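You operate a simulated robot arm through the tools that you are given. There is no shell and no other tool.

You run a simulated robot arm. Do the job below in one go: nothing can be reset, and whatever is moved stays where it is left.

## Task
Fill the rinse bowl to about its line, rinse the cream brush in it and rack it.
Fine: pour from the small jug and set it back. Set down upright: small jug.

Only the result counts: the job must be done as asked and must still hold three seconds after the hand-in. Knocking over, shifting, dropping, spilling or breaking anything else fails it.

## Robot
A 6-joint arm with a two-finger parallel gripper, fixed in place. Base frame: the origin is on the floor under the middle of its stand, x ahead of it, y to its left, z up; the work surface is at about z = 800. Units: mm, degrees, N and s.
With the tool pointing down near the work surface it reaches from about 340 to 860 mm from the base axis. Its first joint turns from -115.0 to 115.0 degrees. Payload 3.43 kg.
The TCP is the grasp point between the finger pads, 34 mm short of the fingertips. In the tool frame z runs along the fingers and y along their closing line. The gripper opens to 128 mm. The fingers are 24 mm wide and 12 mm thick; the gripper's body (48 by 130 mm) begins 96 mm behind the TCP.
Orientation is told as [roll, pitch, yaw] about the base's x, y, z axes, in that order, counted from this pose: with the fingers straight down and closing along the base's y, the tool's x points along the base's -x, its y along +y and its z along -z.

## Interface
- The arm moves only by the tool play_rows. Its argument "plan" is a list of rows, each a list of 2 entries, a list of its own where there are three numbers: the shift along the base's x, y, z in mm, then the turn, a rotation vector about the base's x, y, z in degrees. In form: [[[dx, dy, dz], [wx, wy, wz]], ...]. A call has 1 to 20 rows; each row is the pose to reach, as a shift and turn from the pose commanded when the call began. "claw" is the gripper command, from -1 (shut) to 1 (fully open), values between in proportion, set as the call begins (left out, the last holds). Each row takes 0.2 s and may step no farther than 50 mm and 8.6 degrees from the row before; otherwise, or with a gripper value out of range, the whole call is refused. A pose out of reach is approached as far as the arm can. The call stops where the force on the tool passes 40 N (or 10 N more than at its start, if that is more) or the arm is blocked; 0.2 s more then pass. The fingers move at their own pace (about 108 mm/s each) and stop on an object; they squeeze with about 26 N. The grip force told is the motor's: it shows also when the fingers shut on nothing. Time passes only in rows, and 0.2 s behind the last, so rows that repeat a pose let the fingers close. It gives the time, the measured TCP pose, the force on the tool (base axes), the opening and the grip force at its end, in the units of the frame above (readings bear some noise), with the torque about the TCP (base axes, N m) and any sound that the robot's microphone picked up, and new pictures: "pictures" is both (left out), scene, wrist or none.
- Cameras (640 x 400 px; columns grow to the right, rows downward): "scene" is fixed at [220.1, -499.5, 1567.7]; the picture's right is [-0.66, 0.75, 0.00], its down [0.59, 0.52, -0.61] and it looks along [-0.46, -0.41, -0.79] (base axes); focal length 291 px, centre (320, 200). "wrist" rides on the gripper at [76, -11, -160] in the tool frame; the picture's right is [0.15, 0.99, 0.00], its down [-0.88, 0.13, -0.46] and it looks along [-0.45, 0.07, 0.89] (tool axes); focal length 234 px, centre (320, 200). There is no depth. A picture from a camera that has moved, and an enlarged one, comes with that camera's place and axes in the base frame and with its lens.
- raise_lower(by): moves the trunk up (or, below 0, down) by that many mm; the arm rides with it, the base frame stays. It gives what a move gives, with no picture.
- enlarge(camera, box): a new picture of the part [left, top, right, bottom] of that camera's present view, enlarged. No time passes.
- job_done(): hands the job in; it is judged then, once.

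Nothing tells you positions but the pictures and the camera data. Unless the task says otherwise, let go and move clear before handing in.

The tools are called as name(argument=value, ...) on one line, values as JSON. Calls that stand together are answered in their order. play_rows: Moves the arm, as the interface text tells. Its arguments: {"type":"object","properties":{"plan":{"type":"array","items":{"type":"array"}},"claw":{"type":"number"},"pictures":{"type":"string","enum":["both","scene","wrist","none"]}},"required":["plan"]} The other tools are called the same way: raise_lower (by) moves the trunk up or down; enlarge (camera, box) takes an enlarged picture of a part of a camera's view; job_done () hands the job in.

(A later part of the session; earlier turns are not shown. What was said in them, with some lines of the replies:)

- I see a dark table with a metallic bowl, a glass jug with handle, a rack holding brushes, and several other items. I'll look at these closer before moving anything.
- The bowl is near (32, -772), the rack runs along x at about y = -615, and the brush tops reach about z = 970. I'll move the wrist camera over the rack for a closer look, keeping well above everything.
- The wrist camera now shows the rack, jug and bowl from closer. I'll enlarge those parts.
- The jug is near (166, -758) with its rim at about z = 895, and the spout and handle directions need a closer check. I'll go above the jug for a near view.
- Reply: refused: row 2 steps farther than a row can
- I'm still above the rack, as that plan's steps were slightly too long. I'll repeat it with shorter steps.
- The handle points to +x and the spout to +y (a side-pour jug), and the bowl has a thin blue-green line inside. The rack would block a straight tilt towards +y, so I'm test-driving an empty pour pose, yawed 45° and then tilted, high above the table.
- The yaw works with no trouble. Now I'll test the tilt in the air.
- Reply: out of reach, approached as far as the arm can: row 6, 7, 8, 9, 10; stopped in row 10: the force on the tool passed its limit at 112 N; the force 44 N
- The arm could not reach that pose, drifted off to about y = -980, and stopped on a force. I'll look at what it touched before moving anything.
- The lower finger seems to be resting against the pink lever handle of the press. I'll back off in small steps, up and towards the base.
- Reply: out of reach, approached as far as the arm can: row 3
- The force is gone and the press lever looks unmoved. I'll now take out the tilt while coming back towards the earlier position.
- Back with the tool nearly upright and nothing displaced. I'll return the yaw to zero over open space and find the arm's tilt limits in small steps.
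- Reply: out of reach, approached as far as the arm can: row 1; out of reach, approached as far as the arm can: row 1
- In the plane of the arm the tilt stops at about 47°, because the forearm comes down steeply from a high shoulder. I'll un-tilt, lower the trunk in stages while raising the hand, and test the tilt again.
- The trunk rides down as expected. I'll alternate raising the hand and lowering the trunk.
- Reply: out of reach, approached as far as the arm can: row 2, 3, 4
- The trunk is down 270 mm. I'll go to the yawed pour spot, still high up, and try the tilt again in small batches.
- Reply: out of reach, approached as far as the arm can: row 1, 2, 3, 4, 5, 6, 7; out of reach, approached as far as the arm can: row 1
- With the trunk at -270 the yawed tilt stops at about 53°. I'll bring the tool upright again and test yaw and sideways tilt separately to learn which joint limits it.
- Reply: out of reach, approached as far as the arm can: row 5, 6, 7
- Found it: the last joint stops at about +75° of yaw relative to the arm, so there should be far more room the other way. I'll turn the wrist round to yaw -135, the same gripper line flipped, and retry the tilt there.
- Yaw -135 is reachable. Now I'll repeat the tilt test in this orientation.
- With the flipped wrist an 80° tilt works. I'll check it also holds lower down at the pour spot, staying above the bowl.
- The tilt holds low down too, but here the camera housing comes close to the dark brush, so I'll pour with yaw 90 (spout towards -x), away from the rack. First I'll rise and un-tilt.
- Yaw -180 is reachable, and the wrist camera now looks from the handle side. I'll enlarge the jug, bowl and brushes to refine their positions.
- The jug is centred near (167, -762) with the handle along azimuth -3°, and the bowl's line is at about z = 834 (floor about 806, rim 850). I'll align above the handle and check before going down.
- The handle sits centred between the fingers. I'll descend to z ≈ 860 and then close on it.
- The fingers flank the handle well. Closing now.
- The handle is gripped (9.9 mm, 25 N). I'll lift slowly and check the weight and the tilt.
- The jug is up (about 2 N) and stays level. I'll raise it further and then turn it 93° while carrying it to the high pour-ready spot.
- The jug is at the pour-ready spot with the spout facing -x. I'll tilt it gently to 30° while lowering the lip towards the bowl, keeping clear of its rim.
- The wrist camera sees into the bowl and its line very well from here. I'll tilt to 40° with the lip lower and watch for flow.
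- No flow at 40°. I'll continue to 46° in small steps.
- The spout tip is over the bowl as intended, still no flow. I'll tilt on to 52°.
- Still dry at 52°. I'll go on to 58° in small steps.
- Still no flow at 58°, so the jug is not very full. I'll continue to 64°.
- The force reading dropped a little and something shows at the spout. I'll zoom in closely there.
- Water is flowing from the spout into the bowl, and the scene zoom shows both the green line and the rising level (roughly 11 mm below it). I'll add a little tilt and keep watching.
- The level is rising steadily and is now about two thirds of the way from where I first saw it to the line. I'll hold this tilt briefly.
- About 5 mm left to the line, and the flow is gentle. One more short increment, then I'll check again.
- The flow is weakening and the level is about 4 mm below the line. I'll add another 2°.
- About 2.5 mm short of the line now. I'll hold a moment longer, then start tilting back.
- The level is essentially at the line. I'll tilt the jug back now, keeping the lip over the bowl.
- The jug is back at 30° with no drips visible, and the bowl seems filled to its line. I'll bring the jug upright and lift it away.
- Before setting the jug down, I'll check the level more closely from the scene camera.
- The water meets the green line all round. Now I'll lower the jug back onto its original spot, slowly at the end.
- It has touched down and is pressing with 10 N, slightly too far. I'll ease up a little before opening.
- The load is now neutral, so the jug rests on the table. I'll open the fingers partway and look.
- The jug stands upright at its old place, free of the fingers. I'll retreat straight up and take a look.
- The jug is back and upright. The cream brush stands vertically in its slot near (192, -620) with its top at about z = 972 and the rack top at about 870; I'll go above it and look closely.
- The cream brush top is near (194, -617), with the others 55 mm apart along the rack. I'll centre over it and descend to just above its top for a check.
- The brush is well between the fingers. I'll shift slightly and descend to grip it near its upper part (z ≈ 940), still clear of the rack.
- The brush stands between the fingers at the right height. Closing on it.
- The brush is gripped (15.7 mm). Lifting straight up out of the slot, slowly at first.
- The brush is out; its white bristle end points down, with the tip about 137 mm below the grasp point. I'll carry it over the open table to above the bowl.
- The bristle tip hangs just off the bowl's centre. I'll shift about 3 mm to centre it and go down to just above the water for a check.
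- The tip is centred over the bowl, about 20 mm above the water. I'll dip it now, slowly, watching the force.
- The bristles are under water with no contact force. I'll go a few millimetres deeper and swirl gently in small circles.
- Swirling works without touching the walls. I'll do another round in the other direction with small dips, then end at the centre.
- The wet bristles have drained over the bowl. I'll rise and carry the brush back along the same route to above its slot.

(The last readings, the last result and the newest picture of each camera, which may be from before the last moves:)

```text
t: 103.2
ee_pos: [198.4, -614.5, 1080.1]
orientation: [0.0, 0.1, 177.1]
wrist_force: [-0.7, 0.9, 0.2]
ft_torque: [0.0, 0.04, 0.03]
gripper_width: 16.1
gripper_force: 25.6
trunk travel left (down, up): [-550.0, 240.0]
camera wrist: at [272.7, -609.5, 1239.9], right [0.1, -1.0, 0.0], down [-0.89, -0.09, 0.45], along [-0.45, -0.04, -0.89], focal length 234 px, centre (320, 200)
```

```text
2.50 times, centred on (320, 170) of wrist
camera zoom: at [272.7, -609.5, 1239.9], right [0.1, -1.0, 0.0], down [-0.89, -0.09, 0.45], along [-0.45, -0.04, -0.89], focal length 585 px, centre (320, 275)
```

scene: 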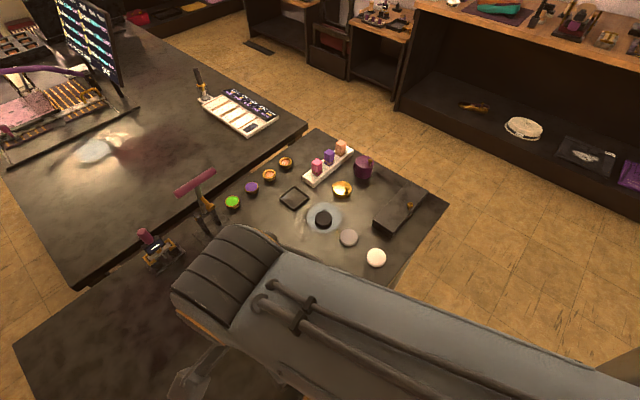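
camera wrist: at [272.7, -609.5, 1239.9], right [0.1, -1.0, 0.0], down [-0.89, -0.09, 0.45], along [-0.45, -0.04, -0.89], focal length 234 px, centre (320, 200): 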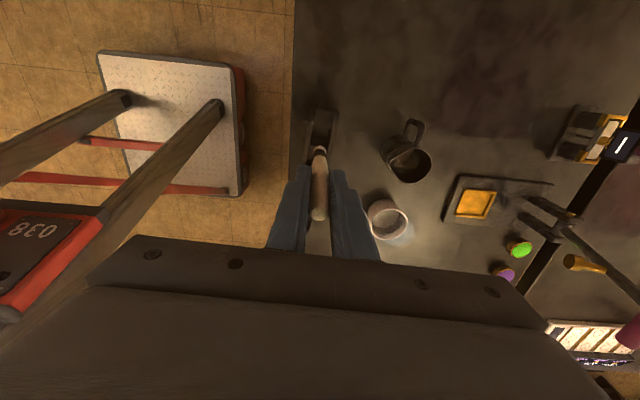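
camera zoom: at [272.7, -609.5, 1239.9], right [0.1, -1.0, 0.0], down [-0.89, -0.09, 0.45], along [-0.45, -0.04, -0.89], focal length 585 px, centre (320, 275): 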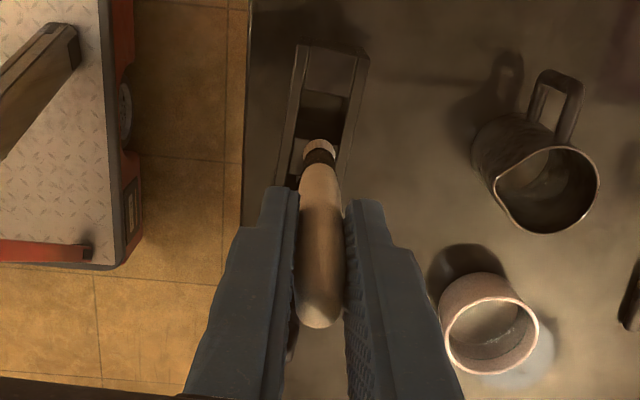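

The view is a few millimetres off compared with when I lifted the brush, perhaps still settling. I'll hold a moment and measure again.

play_rows(plan=[[[0, 0, 0], [0, 0, 0]], [[0, 0, 0], [0, 0, 0]], [[0, 0, 0], [0, 0, 0]], [[0, 0, 0], [0, 0, 0]]], pictures="wrist")

enlarge(camera="wrist", box=[240, 90, 400, 250])

enlarge(camera="wrist", box=[290, 95, 350, 165])

```text
t: 104.2
ee_pos: [196.2, -616.7, 1081.4]
orientation: [-0.1, 0.1, 177.2]
wrist_force: [-0.1, -0.3, -0.8]
ft_torque: [0.01, -0.01, -0.03]
gripper_width: 16.0
gripper_force: 26.1
trunk travel left (down, up): [-550.0, 240.0]
camera wrist: at [272.8, -609.7, 1240.0], right [0.1, -1.0, 0.0], down [-0.89, -0.09, 0.45], along [-0.45, -0.04, -0.89], focal length 234 px, centre (320, 200)
```

wrist: 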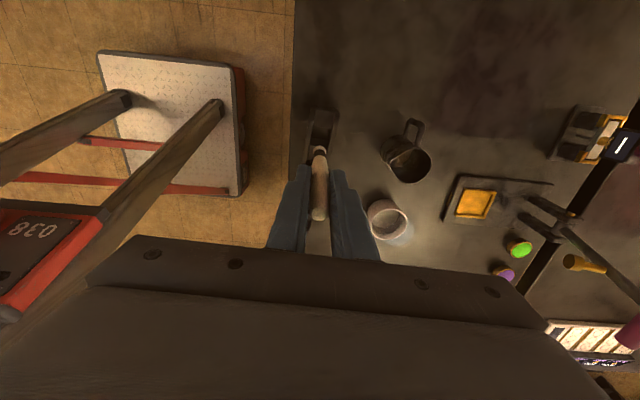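

```text
2.50 times, centred on (320, 170) of wrist
camera zoom: at [272.8, -609.7, 1240.0], right [0.1, -1.0, 0.0], down [-0.89, -0.09, 0.45], along [-0.45, -0.04, -0.89], focal length 585 px, centre (320, 275)
```

zoom: 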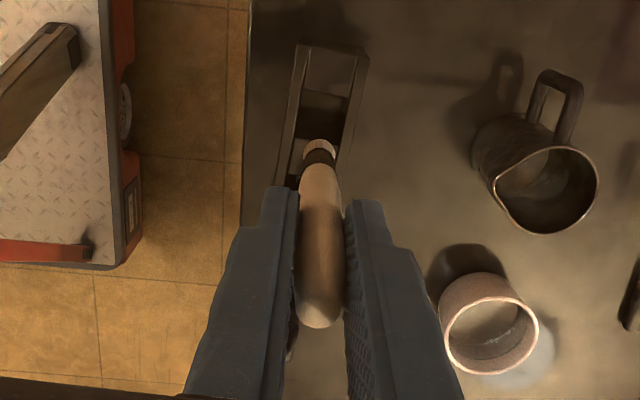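

```text
5.71 times, centred on (320, 130) of wrist
camera zoom: at [272.8, -609.7, 1240.0], right [0.1, -1.0, 0.0], down [-0.89, -0.09, 0.45], along [-0.45, -0.04, -0.89], focal length 1338 px, centre (320, 600)
```

zoom: 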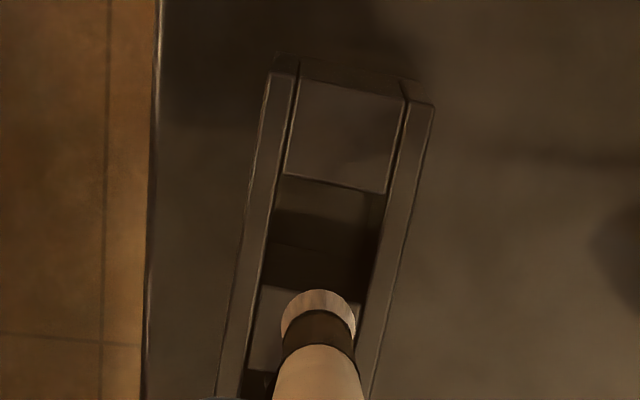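

The slot centre works out to about (195.5, -616.6) and the bristle tip hangs right over it. I'll lower the brush straight down, slowly near the bottom.

play_rows(plan=[[[-0.5, -0.5, -20], [0, 0, 0]], [[-0.5, -0.5, -45], [0, 0, 0]], [[-0.5, -0.5, -70], [0, 0, 0]], [[-0.5, -0.5, -90], [0, 0, 0]], [[-0.5, -0.5, -108], [0, 0, 0]], [[-0.5, -0.5, -120], [0, 0, 0]], [[-0.5, -0.5, -128], [0, 0, 0]], [[-0.5, -0.5, -128], [0, 0, 0]]], pictures="wrist")

enlarge(camera="wrist", box=[260, 110, 380, 250])

```text
t: 106.0
ee_pos: [194.3, -617.1, 952.5]
orientation: [-0.1, 0.1, 177.2]
wrist_force: [0.2, -0.1, 0.6]
ft_torque: [0.01, 0.01, 0.01]
gripper_width: 16.2
gripper_force: 26.2
trunk travel left (down, up): [-550.0, 240.0]
camera wrist: at [269.7, -611.1, 1112.8], right [0.1, -1.0, 0.0], down [-0.89, -0.09, 0.45], along [-0.45, -0.04, -0.89], focal length 234 px, centre (320, 200)
```

wrist: 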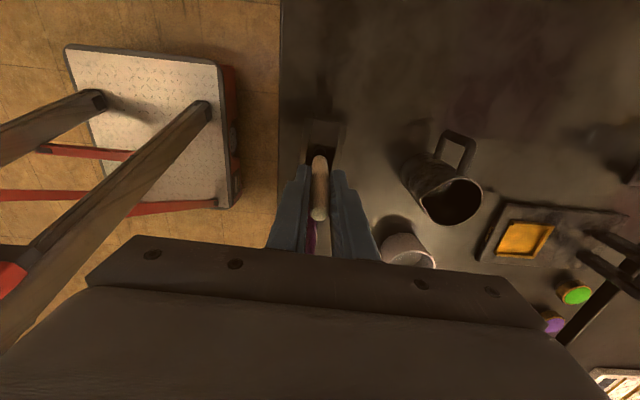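

```text
2.86 times, centred on (320, 180) of wrist
camera zoom: at [269.7, -611.1, 1112.8], right [0.1, -1.0, 0.0], down [-0.89, -0.09, 0.45], along [-0.45, -0.04, -0.89], focal length 669 px, centre (320, 257)
```

zoom: 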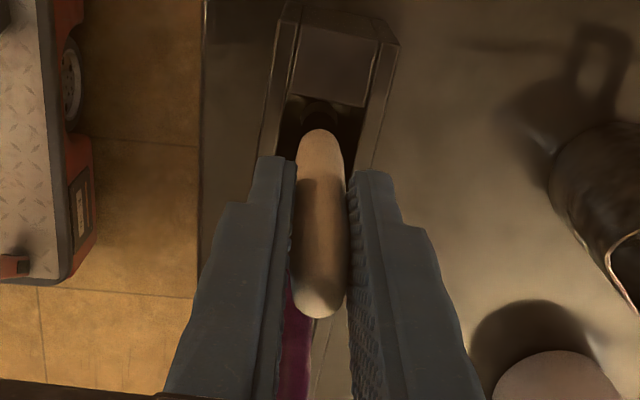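

It is inside the slot with no contact. Now the last centimetre in small steps.

play_rows(plan=[[[0, 0, -4], [0, 0, 0]], [[0, 0, -7], [0, 0, 0]], [[0, 0, -9.5], [0, 0, 0]], [[0, 0, -11], [0, 0, 0]], [[0, 0, -11], [0, 0, 0]]], pictures="none")

```text
t: 107.2
ee_pos: [193.9, -618.5, 942.9]
orientation: [-0.1, 0.1, 177.2]
wrist_force: [-0.6, -0.6, -1.0]
ft_torque: [0.0, 0.0, -0.03]
gripper_width: 16.0
gripper_force: 25.8
trunk travel left (down, up): [-550.0, 240.0]
```

play_rows(plan=[[[0, 0, -0.8], [0, 0, 0]], [[0, 0, -1.2], [0, 0, 0]], [[0, 0, -1.2], [0, 0, 0]]], pictures="none")

```text
t: 108.0
ee_pos: [193.8, -617.9, 942.2]
orientation: [-0.1, 0.1, 177.2]
wrist_force: [1.0, 1.8, 9.8]
ft_torque: [0.22, -0.1, 0.01]
gripper_width: 16.1
gripper_force: 25.9
trunk travel left (down, up): [-550.0, 240.0]
```

The brush has reached the slot floor. I'll ease off and then open gently.

play_rows(plan=[[[0, 0, 0.8], [0, 0, 0]], [[0, 0, 0.8], [0, 0, 0]]], pictures="none")

```text
t: 108.6
ee_pos: [194.6, -617.3, 941.9]
orientation: [0.0, 0.2, 177.3]
wrist_force: [0.9, -0.2, 7.1]
ft_torque: [-0.07, -0.06, 0.03]
gripper_width: 15.9
gripper_force: 25.9
trunk travel left (down, up): [-550.0, 240.0]
```

play_rows(plan=[[[0, 0, 1.2], [0, 0, 0]], [[0, 0, 1.2], [0, 0, 0]]], pictures="none")

```text
t: 109.2
ee_pos: [193.1, -619.7, 943.3]
orientation: [-0.2, 0.1, 177.1]
wrist_force: [0.0, 0.5, -0.9]
ft_torque: [0.01, 0.0, 0.01]
gripper_width: 15.8
gripper_force: 26.1
trunk travel left (down, up): [-550.0, 240.0]
```

Unloaded now. Opening the fingers moderately and checking that the brush stands.

play_rows(plan=[[[0, 0, 0], [0, 0, 0]], [[0, 0, 0], [0, 0, 0]], [[0, 0, 0], [0, 0, 0]]], claw=-0.55, pictures="wrist")

enlarge(camera="wrist", box=[260, 110, 380, 250])

```text
t: 110.0
ee_pos: [191.7, -619.5, 943.4]
orientation: [0.1, 0.1, 177.2]
wrist_force: [-0.3, 0.5, -0.4]
ft_torque: [-0.04, -0.01, -0.01]
gripper_width: 28.8
gripper_force: 0.0
trunk travel left (down, up): [-550.0, 240.0]
camera wrist: at [269.6, -612.1, 1102.8], right [0.1, -1.0, 0.0], down [-0.89, -0.09, 0.45], along [-0.45, -0.04, -0.89], focal length 234 px, centre (320, 200)
```

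wrist: 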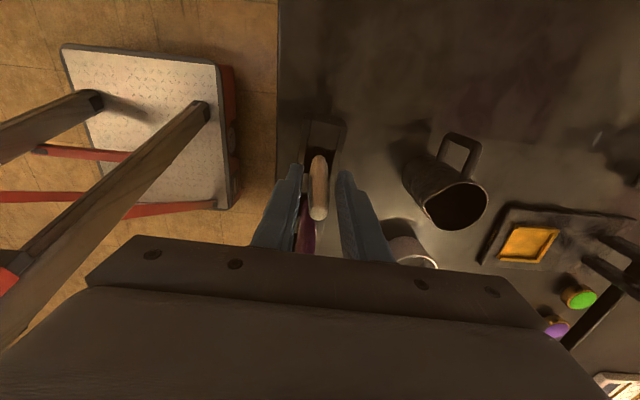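

```text
2.86 times, centred on (320, 180) of wrist
camera zoom: at [269.6, -612.1, 1102.8], right [0.1, -1.0, 0.0], down [-0.89, -0.09, 0.45], along [-0.45, -0.04, -0.89], focal length 669 px, centre (320, 257)
```

zoom: 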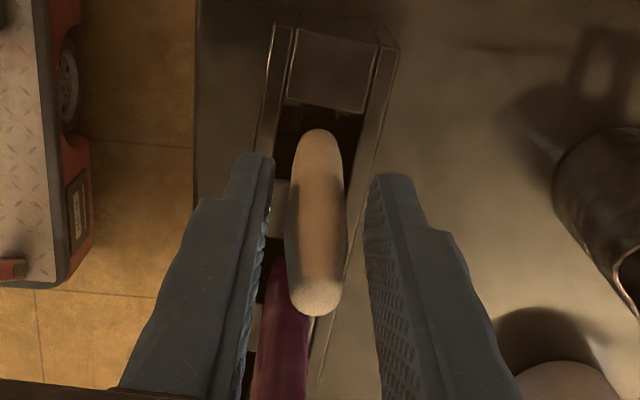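

The brush stands freely in its slot. I'll open wider and withdraw straight up.

play_rows(plan=[[[0, 0, 0], [0, 0, 0]], [[0, 0, 0], [0, 0, 0]], [[0, 0, 15], [0, 0, 0]], [[0, 0, 40], [0, 0, 0]], [[0, 0, 75], [0, 0, 0]], [[0, 0, 110], [0, 0, 0]], [[0, 0, 140], [0, 0, 0]], [[0, 0, 140], [0, 0, 0]]], claw=-0.2, pictures="wrist")

enlarge(camera="wrist", box=[240, 90, 400, 250])

```text
t: 111.8
ee_pos: [193.4, -617.7, 1084.7]
orientation: [0.0, 0.2, 177.1]
wrist_force: [0.1, 0.6, 0.7]
ft_torque: [-0.03, 0.0, 0.0]
gripper_width: 51.1
gripper_force: 0.0
trunk travel left (down, up): [-550.0, 240.0]
camera wrist: at [270.1, -612.0, 1244.0], right [0.1, -1.0, 0.0], down [-0.89, -0.09, 0.45], along [-0.45, -0.04, -0.89], focal length 234 px, centre (320, 200)
```

wrist: 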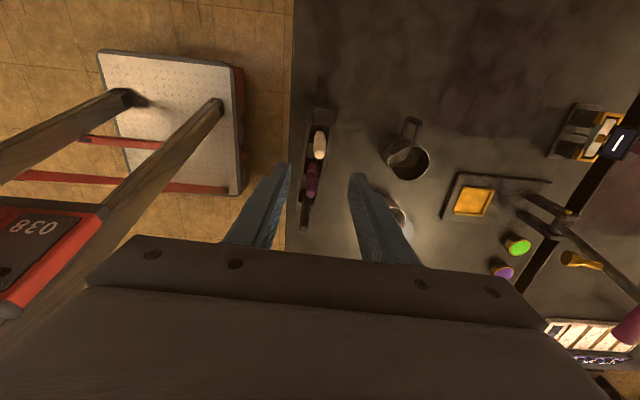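

```text
2.50 times, centred on (320, 170) of wrist
camera zoom: at [270.1, -612.0, 1244.0], right [0.1, -1.0, 0.0], down [-0.89, -0.09, 0.45], along [-0.45, -0.04, -0.89], focal length 585 px, centre (320, 275)
```

zoom: 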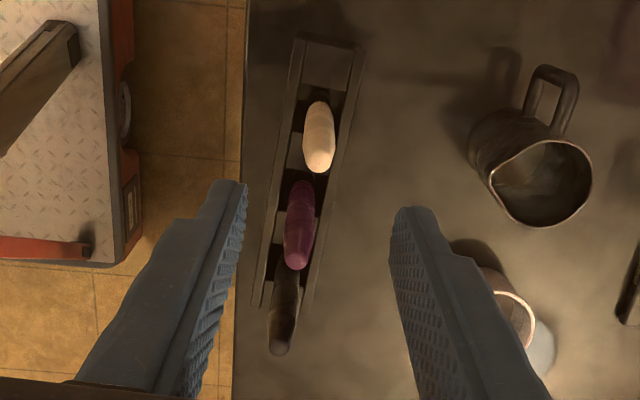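

The cream brush is racked alongside the others. I'll move the arm clear so the scene camera can check the bowl level, jug and rack.

play_rows(plan=[[[0, 10, 30], [0, 0, 0]], [[-20, 20, 60], [0, 0, 0]], [[-60, 35, 80], [0, 0, 0]], [[-105, 50, 90], [0, 0, 0]], [[-150, 60, 95], [0, 0, 0]], [[-195, 70, 95], [0, 0, 0]], [[-240, 80, 95], [0, 0, 0]], [[-285, 90, 95], [0, 0, 0]], [[-320, 100, 95], [0, 0, 0]], [[-320, 100, 95], [0, 0, 0]]], pictures="scene")

enlarge(camera="scene", box=[270, 250, 310, 300])

enlarge(camera="scene", box=[120, 140, 460, 400])

enlarge(camera="scene", box=[210, 270, 350, 390])

```text
t: 114.0
ee_pos: [-128.5, -516.5, 1178.4]
orientation: [-0.1, 0.1, 177.2]
wrist_force: [-0.3, 0.1, -0.2]
ft_torque: [-0.01, 0.04, 0.01]
gripper_width: 51.2
gripper_force: 0.3
trunk travel left (down, up): [-550.0, 240.0]
```

scene: 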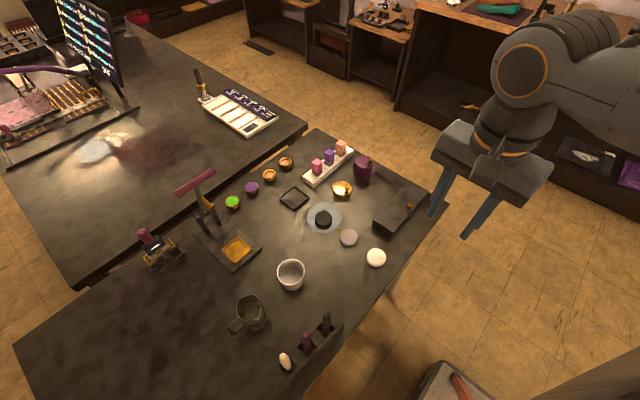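

```text
8.00 times, centred on (290, 275) of scene
camera zoom: at [220.1, -499.5, 1567.7], right [-0.66, 0.75, 0.0], down [0.59, 0.52, -0.61], along [-0.46, -0.41, -0.79], focal length 2328 px, centre (560, -400)
```

zoom: 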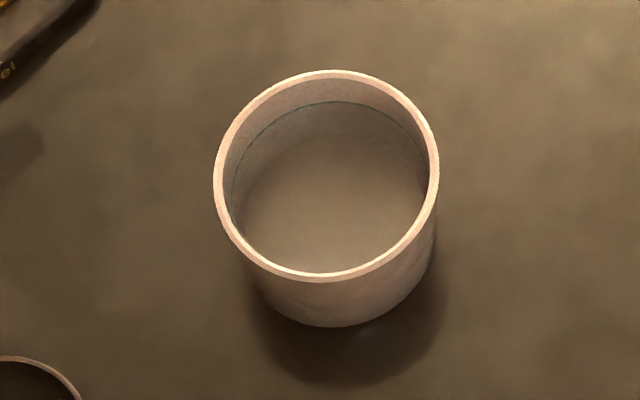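

```text
1.54 times, centred on (290, 270) of scene
camera zoom: at [220.1, -499.5, 1567.7], right [-0.66, 0.75, 0.0], down [0.59, 0.52, -0.61], along [-0.46, -0.41, -0.79], focal length 448 px, centre (366, 92)
```

zoom: 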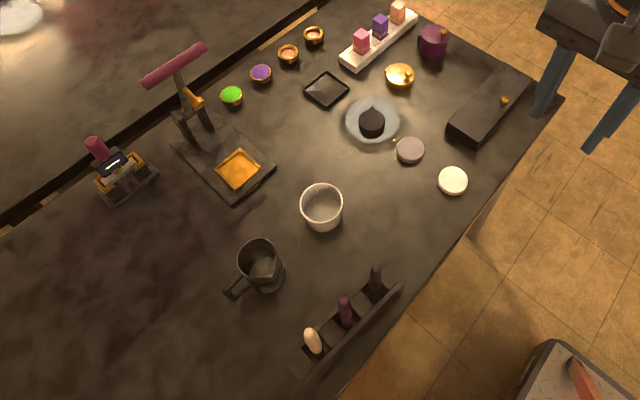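

```text
3.33 times, centred on (280, 330) of scene
camera zoom: at [220.1, -499.5, 1567.7], right [-0.66, 0.75, 0.0], down [0.59, 0.52, -0.61], along [-0.46, -0.41, -0.79], focal length 970 px, centre (453, -233)
```

zoom: 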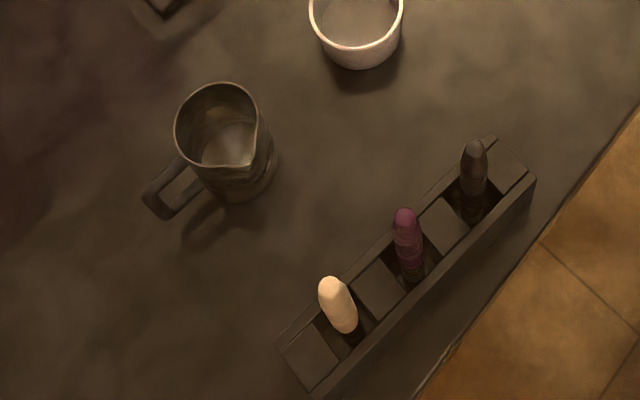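

Everything stands where it was at the start. One closer look at the level against the line.

enlarge(camera="scene", box=[280, 256, 304, 272])

enlarge(camera="scene", box=[265, 335, 305, 385])

```text
16.00 times, centred on (292, 264) of scene
camera zoom: at [220.1, -499.5, 1567.7], right [-0.66, 0.75, 0.0], down [0.59, 0.52, -0.61], along [-0.46, -0.41, -0.79], focal length 4656 px, centre (768, -824)
```

zoom: 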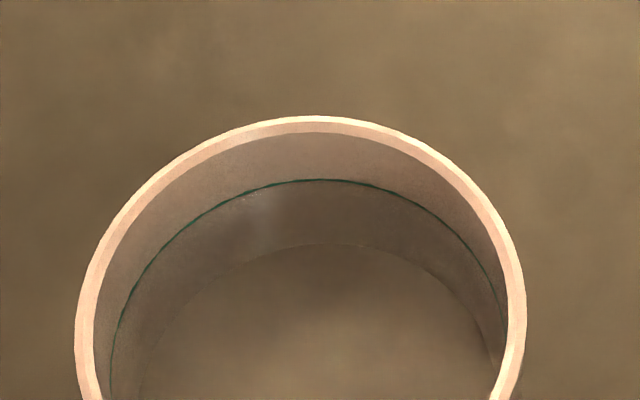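

```text
8.00 times, centred on (285, 360) of scene
camera zoom: at [220.1, -499.5, 1567.7], right [-0.66, 0.75, 0.0], down [0.59, 0.52, -0.61], along [-0.46, -0.41, -0.79], focal length 2328 px, centre (600, -1080)
```

zoom: 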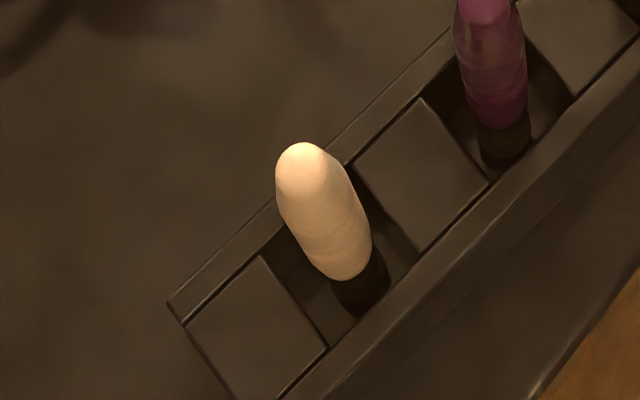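

The level seems to coincide with the line; I'll zoom in at maximum on the far wall to be sure.

enlarge(camera="scene", box=[288, 260, 298, 268])

enlarge(camera="scene", box=[282, 260, 292, 268])

```text
16.00 times, centred on (293, 264) of scene
camera zoom: at [220.1, -499.5, 1567.7], right [-0.66, 0.75, 0.0], down [0.59, 0.52, -0.61], along [-0.46, -0.41, -0.79], focal length 4656 px, centre (752, -824)
```

zoom: 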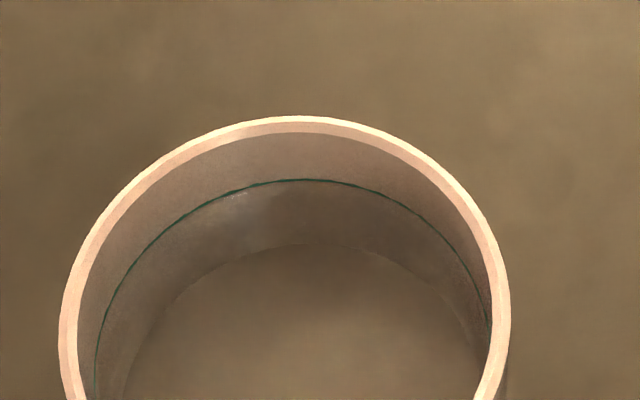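

```text
16.00 times, centred on (287, 264) of scene
camera zoom: at [220.1, -499.5, 1567.7], right [-0.66, 0.75, 0.0], down [0.59, 0.52, -0.61], along [-0.46, -0.41, -0.79], focal length 4656 px, centre (848, -824)
```

zoom: 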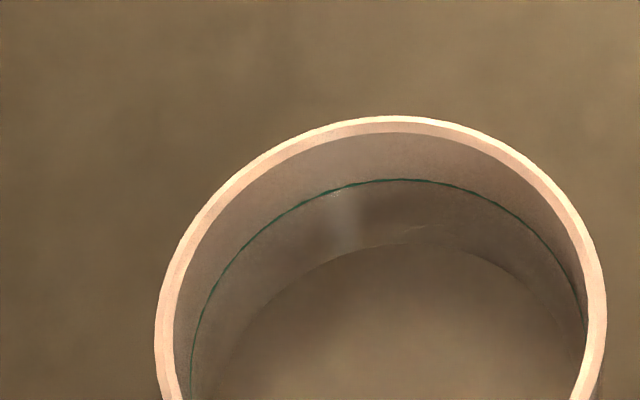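

The water's edge sits at the green line. The small jug stands upright in its place, the cream brush is rinsed and back in its slot, and the arm is clear with nothing else moved, so I'm handing in.

job_done()

```text
The job is handed in.
```

I've handed the job in. The last pictures show the bowl, brush and jug as you asked:

- **Bowl:** filled from the small jug, with the water's edge at the green line. I saw no spills.
- **Cream brush:** swirled in the water for several seconds, drained over the bowl, and put back upright in its own slot in the rack.
- **Small jug:** set down upright where it stood at the start.

**Contact with the press:** early on, while testing how far the arm could tilt, a finger bumped the pink lever of the press hard enough to stop the move (112 N). The last pictures show the press and lever where they were at the start.

The arm is clear of everything. I left the trunk 150 mm lower than it was at the start.
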